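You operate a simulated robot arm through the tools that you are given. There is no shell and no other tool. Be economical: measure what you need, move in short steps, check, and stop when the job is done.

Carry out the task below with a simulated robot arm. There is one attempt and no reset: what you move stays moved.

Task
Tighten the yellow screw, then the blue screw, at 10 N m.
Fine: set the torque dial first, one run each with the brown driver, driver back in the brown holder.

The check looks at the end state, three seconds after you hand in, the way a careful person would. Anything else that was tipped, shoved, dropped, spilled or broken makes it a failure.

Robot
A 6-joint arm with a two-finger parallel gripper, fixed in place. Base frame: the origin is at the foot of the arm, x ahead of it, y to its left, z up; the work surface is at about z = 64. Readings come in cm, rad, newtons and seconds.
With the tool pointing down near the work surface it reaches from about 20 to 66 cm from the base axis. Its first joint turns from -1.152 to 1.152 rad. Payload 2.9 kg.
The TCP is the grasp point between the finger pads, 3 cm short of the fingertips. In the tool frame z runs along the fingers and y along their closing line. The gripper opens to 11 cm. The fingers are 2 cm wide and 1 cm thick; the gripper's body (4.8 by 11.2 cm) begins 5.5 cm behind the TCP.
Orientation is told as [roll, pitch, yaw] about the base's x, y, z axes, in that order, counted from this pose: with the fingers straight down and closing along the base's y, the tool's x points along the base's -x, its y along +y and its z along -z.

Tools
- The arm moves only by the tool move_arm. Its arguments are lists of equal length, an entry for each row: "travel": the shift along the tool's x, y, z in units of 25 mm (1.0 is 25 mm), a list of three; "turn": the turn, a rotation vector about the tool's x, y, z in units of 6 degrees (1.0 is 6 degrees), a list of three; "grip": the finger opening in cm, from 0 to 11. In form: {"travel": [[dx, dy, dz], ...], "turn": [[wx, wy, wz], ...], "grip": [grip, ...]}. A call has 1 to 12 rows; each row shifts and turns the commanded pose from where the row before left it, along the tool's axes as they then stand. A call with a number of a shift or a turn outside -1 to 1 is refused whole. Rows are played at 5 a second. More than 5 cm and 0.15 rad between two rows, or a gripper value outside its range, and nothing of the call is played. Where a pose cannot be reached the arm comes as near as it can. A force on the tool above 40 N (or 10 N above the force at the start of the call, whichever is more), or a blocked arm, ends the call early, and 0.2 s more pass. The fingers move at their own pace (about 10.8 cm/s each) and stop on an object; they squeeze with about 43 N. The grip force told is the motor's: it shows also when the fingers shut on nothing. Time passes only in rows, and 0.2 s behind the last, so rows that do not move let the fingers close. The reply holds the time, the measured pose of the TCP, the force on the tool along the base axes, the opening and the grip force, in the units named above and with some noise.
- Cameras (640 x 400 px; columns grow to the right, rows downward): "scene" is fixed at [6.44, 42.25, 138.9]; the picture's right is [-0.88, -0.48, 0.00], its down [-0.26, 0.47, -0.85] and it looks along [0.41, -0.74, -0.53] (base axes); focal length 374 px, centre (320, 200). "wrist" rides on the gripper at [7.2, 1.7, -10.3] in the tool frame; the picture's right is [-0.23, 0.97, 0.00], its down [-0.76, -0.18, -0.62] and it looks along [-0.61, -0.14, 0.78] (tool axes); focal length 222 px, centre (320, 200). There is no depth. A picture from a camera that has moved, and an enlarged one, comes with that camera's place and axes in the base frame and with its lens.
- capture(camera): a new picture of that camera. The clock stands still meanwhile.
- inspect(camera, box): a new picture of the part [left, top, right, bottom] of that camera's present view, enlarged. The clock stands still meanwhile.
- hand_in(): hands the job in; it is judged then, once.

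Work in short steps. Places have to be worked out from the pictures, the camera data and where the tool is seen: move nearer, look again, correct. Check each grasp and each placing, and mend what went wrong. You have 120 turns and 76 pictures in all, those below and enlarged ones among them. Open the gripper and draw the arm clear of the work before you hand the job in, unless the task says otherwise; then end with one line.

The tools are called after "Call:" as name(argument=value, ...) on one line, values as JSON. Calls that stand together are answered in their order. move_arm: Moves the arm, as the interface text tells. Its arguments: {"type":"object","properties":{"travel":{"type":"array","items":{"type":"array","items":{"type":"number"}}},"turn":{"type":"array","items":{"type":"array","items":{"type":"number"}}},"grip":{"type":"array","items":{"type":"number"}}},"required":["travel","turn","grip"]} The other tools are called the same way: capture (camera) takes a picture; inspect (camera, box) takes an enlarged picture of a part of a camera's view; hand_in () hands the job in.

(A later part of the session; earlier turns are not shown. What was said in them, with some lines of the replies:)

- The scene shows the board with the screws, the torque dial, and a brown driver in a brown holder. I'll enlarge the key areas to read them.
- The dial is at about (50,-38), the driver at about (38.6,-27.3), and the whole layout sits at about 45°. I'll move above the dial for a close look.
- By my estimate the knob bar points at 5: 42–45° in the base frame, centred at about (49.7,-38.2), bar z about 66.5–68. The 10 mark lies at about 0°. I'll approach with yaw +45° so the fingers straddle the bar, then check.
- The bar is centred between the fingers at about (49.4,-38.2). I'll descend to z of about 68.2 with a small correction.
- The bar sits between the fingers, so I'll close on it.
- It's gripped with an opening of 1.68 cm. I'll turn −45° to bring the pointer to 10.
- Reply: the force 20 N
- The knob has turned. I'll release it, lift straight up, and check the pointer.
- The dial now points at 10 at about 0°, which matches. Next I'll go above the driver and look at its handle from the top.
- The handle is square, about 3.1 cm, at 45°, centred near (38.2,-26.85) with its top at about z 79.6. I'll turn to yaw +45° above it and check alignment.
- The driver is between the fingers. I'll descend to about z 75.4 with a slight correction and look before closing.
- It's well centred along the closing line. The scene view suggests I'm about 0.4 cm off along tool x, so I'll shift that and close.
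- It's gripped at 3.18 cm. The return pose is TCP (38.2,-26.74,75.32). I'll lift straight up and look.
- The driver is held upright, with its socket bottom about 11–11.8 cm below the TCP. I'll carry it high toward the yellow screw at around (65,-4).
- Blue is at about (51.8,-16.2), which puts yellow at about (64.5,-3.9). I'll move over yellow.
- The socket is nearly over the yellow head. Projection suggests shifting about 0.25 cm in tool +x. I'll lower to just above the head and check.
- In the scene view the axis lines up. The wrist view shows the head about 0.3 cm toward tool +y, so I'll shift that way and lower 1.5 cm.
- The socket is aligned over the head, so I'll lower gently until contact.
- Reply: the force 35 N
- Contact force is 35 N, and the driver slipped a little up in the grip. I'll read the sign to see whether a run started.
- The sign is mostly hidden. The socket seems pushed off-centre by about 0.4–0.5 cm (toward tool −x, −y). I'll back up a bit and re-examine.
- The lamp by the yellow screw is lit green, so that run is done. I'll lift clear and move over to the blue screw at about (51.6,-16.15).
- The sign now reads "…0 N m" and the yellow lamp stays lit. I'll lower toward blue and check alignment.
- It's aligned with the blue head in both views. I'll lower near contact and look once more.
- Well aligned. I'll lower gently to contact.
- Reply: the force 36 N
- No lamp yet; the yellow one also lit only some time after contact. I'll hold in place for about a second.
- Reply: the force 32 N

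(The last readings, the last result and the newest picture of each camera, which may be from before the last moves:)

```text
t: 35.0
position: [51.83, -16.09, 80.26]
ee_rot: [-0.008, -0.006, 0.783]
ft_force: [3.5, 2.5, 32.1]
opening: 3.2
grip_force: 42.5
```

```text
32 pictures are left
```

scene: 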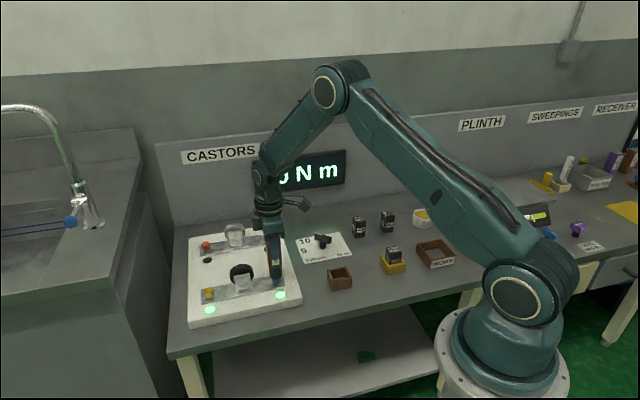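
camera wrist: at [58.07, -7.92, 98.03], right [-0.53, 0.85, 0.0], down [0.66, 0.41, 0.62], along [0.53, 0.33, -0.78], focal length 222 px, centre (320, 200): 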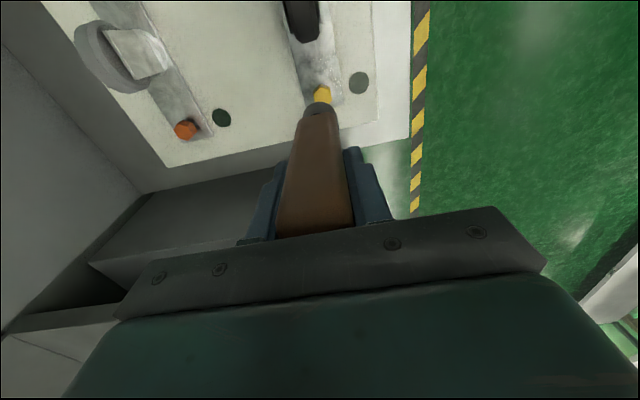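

Both lamps are green. I'll lift off straight and carry the driver back above the brown holder.

Call:
move_arm(travel=[[0, 0, -0.6], [0, 0, -0.8], [0, 0, -0.8], [0, 0, -0.8], [0.4, 0.05, -0.5], [0.9, 0.11, 0], [0.92, 0.11, 0], [0.92, 0.11, 0], [0.92, 0.11, 0], [0.92, 0.11, 0], [0.93, 0.11, 0], [0.93, 0.11, 0]], turn=[[0, 0, 0], [0, 0, 0], [0, 0, 0], [0, 0, 0], [0, 0, 0], [0, 0, 0], [0, 0, 0], [0, 0, 0], [0, 0, 0], [0, 0, 0], [0, 0, 0], [0, 0, 0]], grip=[0, 0, 0, 0, 0, 0, 0, 0, 0, 0, 0, 0])

Call:
capture(camera="scene")

Call:
inspect(camera="scene", box=[290, 190, 390, 295])

Call:
capture(camera="wrist")

```text
t: 37.6
position: [38.01, -26.7, 88.47]
ee_rot: [0.0, 0.0, 0.786]
ft_force: [0.7, -0.3, -4.0]
opening: 3.16
grip_force: 43.7
```

```text
31 pictures are left
```

scene: 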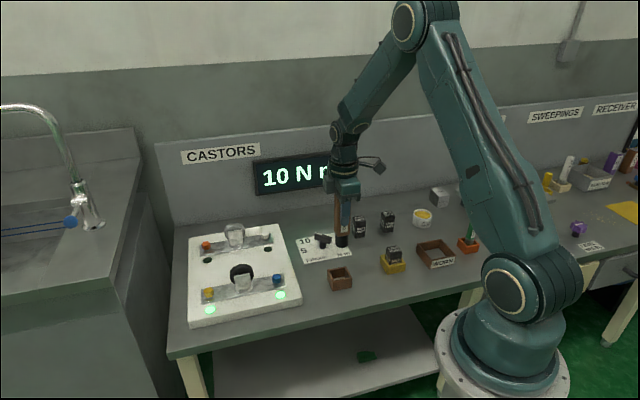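

```text
3.81 times, centred on (340, 242) of scene
camera zoom: at [6.44, 42.24, 138.9], right [-0.88, -0.48, 0.0], down [-0.26, 0.47, -0.85], along [0.41, -0.74, -0.53], focal length 1424 px, centre (244, 38)
```

zoom: 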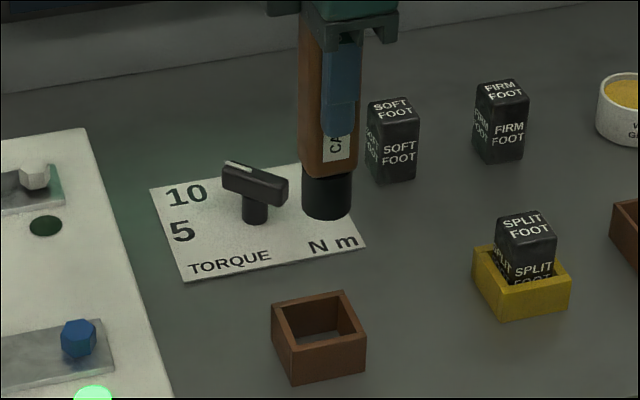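

```text
29 pictures are left
camera wrist: at [31.68, -30.66, 98.74], right [-0.53, 0.85, 0.0], down [0.66, 0.41, 0.62], along [0.53, 0.33, -0.78], focal length 222 px, centre (320, 200)
```

wrist: 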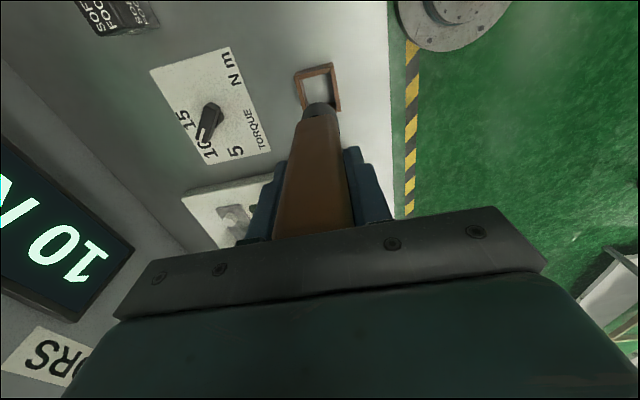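

The sign reads 10 N m. The holder axis projects in line with the socket. I'll correct slightly and lower until the socket is just above the rim, then check.

Call:
move_arm(travel=[[-0.045, -0.06, 0.5], [0, 0, 0.7], [0, 0, 0.8], [0, 0, 0.8], [0, 0, 0.5], [0, 0, 0]], turn=[[0, 0, 0], [0, 0, 0], [0, 0, 0], [0, 0, 0], [0, 0, 0], [0, 0, 0]], grip=[0, 0, 0, 0, 0, 0])

Call:
inspect(camera="scene", box=[310, 230, 370, 295])

Call:
inspect(camera="wrist", box=[260, 30, 380, 150])

```text
t: 39.0
position: [38.21, -26.71, 80.24]
ee_rot: [0.0, -0.001, 0.784]
ft_force: [-0.6, 0.5, -4.2]
opening: 3.17
grip_force: 42.8
```

```text
6.15 times, centred on (340, 262) of scene
camera zoom: at [6.44, 42.24, 138.9], right [-0.88, -0.48, 0.0], down [-0.26, 0.47, -0.85], along [0.41, -0.74, -0.53], focal length 2301 px, centre (197, -185)
```

zoom: 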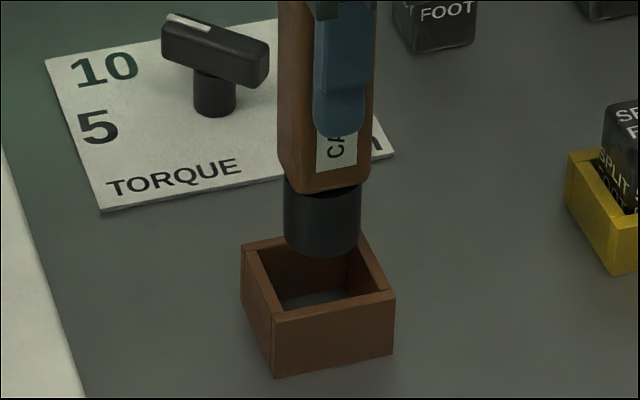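

```text
3.33 times, centred on (320, 90) of wrist
camera zoom: at [31.81, -30.67, 90.49], right [-0.53, 0.85, 0.0], down [0.66, 0.41, 0.62], along [0.53, 0.33, -0.78], focal length 740 px, centre (320, 567)
```

zoom: 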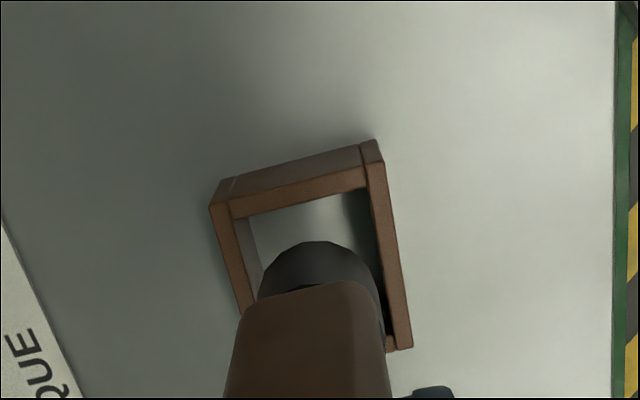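

It's aligned with the holder opening. I'll lower into it.

Call:
move_arm(travel=[[0, 0, 0.4], [0, 0, 0.4], [0, 0, 0.4], [0, 0, 0.4], [0, 0, 0]], turn=[[0, 0, 0], [0, 0, 0], [0, 0, 0], [0, 0, 0], [0, 0, 0]], grip=[0, 0, 0, 0, 0])

Call:
inspect(camera="scene", box=[310, 230, 370, 295])

```text
t: 40.2
position: [38.38, -26.71, 76.39]
ee_rot: [0.0, 0.0, 0.783]
ft_force: [1.2, 0.3, -4.9]
opening: 3.2
grip_force: 43.0
```

```text
6.15 times, centred on (340, 262) of scene
camera zoom: at [6.44, 42.24, 138.9], right [-0.88, -0.48, 0.0], down [-0.26, 0.47, -0.85], along [0.41, -0.74, -0.53], focal length 2301 px, centre (197, -185)
```

zoom: 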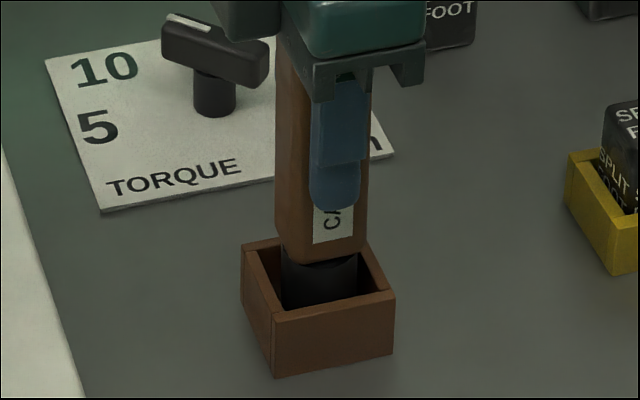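

The socket has entered without contact. I'll keep going in small steps until there is bottom contact.

Call:
move_arm(travel=[[0, 0, 0.2], [0, 0, 0.2], [0, 0, 0.1]], turn=[[0, 0, 0], [0, 0, 0], [0, 0, 0]], grip=[0, 0, 0])

Call:
inspect(camera="scene", box=[310, 230, 370, 295])

```text
t: 41.0
position: [38.28, -26.75, 75.05]
ee_rot: [0.0, 0.001, 0.785]
ft_force: [-0.7, -0.4, -4.4]
opening: 3.18
grip_force: 43.2
```

```text
6.15 times, centred on (340, 262) of scene
camera zoom: at [6.44, 42.24, 138.9], right [-0.88, -0.48, 0.0], down [-0.26, 0.47, -0.85], along [0.41, -0.74, -0.53], focal length 2301 px, centre (197, -185)
```

zoom: 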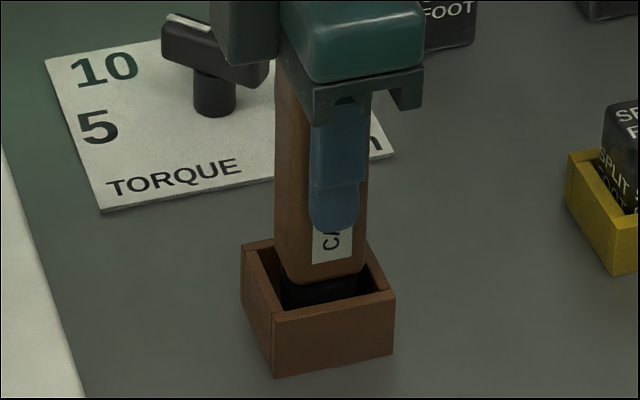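

About 0.5 cm remains compared with the original resting height.

Call:
move_arm(travel=[[0, 0, 0.1], [0, 0, 0.08], [0, 0, 0]], turn=[[0, 0, 0], [0, 0, 0], [0, 0, 0]], grip=[0, 0, 0])

```text
t: 41.8
position: [38.2, -26.7, 74.63]
ee_rot: [0.0, -0.001, 0.783]
ft_force: [-1.3, 0.2, -4.5]
opening: 3.2
grip_force: 42.9
```

Still no contact, so I'll go a little further.

Call:
move_arm(travel=[[0, 0, 0.08], [0, 0, 0]], turn=[[0, 0, 0], [0, 0, 0]], grip=[0, 0])

Call:
inspect(camera="scene", box=[310, 230, 370, 295])

```text
t: 42.4
position: [38.37, -26.73, 74.57]
ee_rot: [-0.001, 0.0, 0.785]
ft_force: [-2.4, 2.4, 9.1]
opening: 3.18
grip_force: 42.7
```

```text
6.15 times, centred on (340, 262) of scene
camera zoom: at [6.42, 42.26, 138.9], right [-0.88, -0.48, 0.0], down [-0.26, 0.47, -0.85], along [0.41, -0.74, -0.53], focal length 2301 px, centre (197, -185)
```

zoom: 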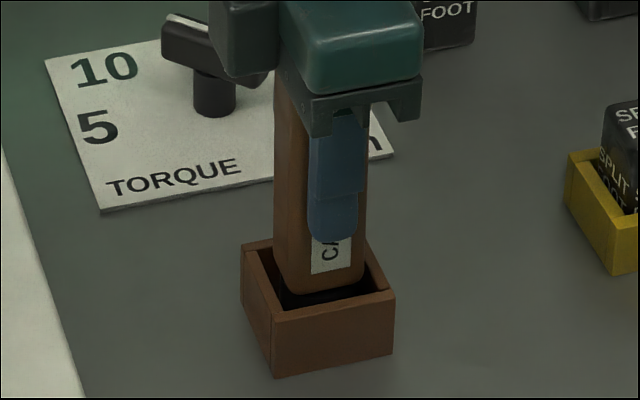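

Bottom contact is showing (9 N) and the driver is seated at its original height. I'll release and rise straight up.

Call:
move_arm(travel=[[0, 0, 0], [0, 0, 0], [0, 0, 0], [0, 0, -0.4], [0, 0, -0.8], [0, 0, -0.8], [0, 0, -0.8], [0, 0, -0.8], [0, 0, -0.8], [0, 0, -0.8]], turn=[[0, 0, 0], [0, 0, 0], [0, 0, 0], [0, 0, 0], [0, 0, 0], [0, 0, 0], [0, 0, 0], [0, 0, 0], [0, 0, 0], [0, 0, 0]], grip=[7, 7, 7, 7, 7, 7, 7, 7, 7, 7])

Call:
capture(camera="scene")

Call:
inspect(camera="scene", box=[280, 210, 380, 300])

```text
t: 44.6
position: [38.31, -26.73, 87.5]
ee_rot: [0.003, -0.001, 0.784]
ft_force: [0.5, 0.3, -0.3]
opening: 6.99
grip_force: 0.1
```

```text
23 pictures are left
```

scene: 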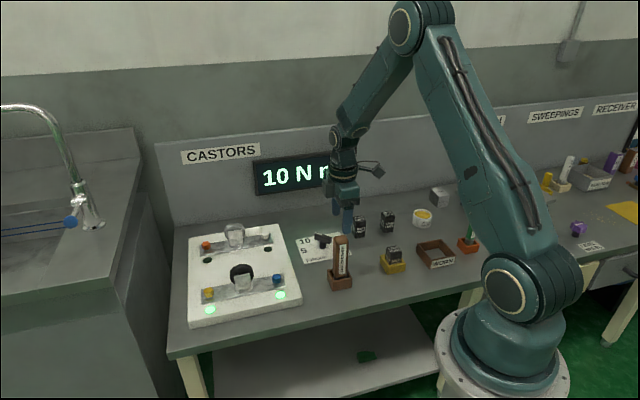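

```text
4.44 times, centred on (330, 255) of scene
camera zoom: at [6.44, 42.25, 138.9], right [-0.88, -0.48, 0.0], down [-0.26, 0.47, -0.85], along [0.41, -0.74, -0.53], focal length 1662 px, centre (276, -44)
```

zoom: 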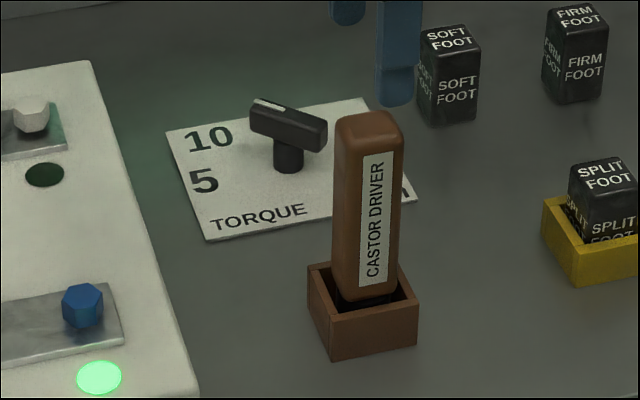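

The driver stands upright in its holder, both lamps are lit and the sign shows 10 N m. I'll raise the arm clear and take a last look.

Call:
move_arm(travel=[[0, 0, -0.9], [0, 0, -0.9], [0, 0, -0.9], [0, 0, -0.9], [0, 0, -0.9], [0, 0, -0.9], [0, 0, -0.9], [0, 0, 0]], turn=[[0, 0, 0], [0, 0, 0], [0, 0, 0], [0, 0, 0], [0, 0, 0], [0, 0, 0], [0, 0, 0], [0, 0, 0]], grip=[10, 10, 10, 10, 10, 10, 10, 10])

Call:
capture(camera="scene")

Call:
inspect(camera="scene", box=[170, 210, 330, 330])

```text
t: 46.4
position: [38.35, -26.66, 103.35]
ee_rot: [0.001, 0.001, 0.783]
ft_force: [-0.3, -0.8, 0.2]
opening: 10.0
grip_force: 0.0
```

```text
21 pictures are left
```

scene: 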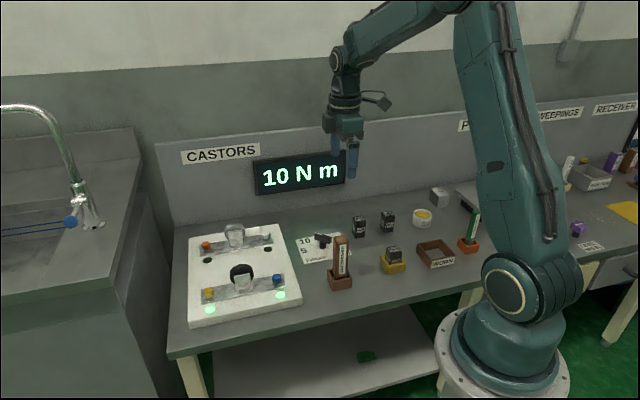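

```text
3.33 times, centred on (250, 270) of scene
camera zoom: at [6.44, 42.25, 138.9], right [-0.88, -0.48, 0.0], down [-0.26, 0.47, -0.85], along [0.41, -0.74, -0.53], focal length 1246 px, centre (553, -33)
```

zoom: 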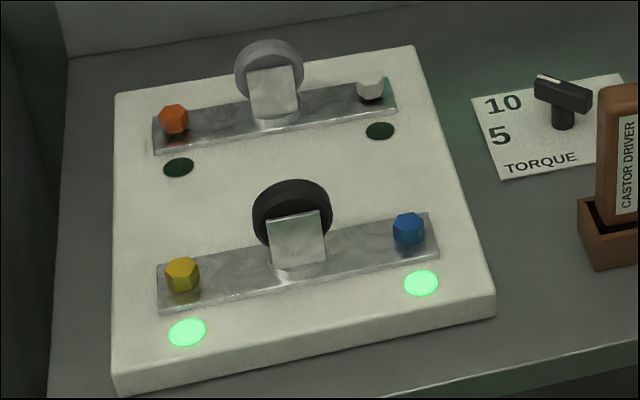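

Everything is in place: both lamps are green, the sign reads 10 N m, and the driver is back in its holder. I'm handing in.

Call:
hand_in()

```text
The job is handed in.
```

I set the torque dial to 10 N m, ran the yellow screw and then the blue one once each (both lamps are green), put the brown driver back in its brown holder, and handed the job in.
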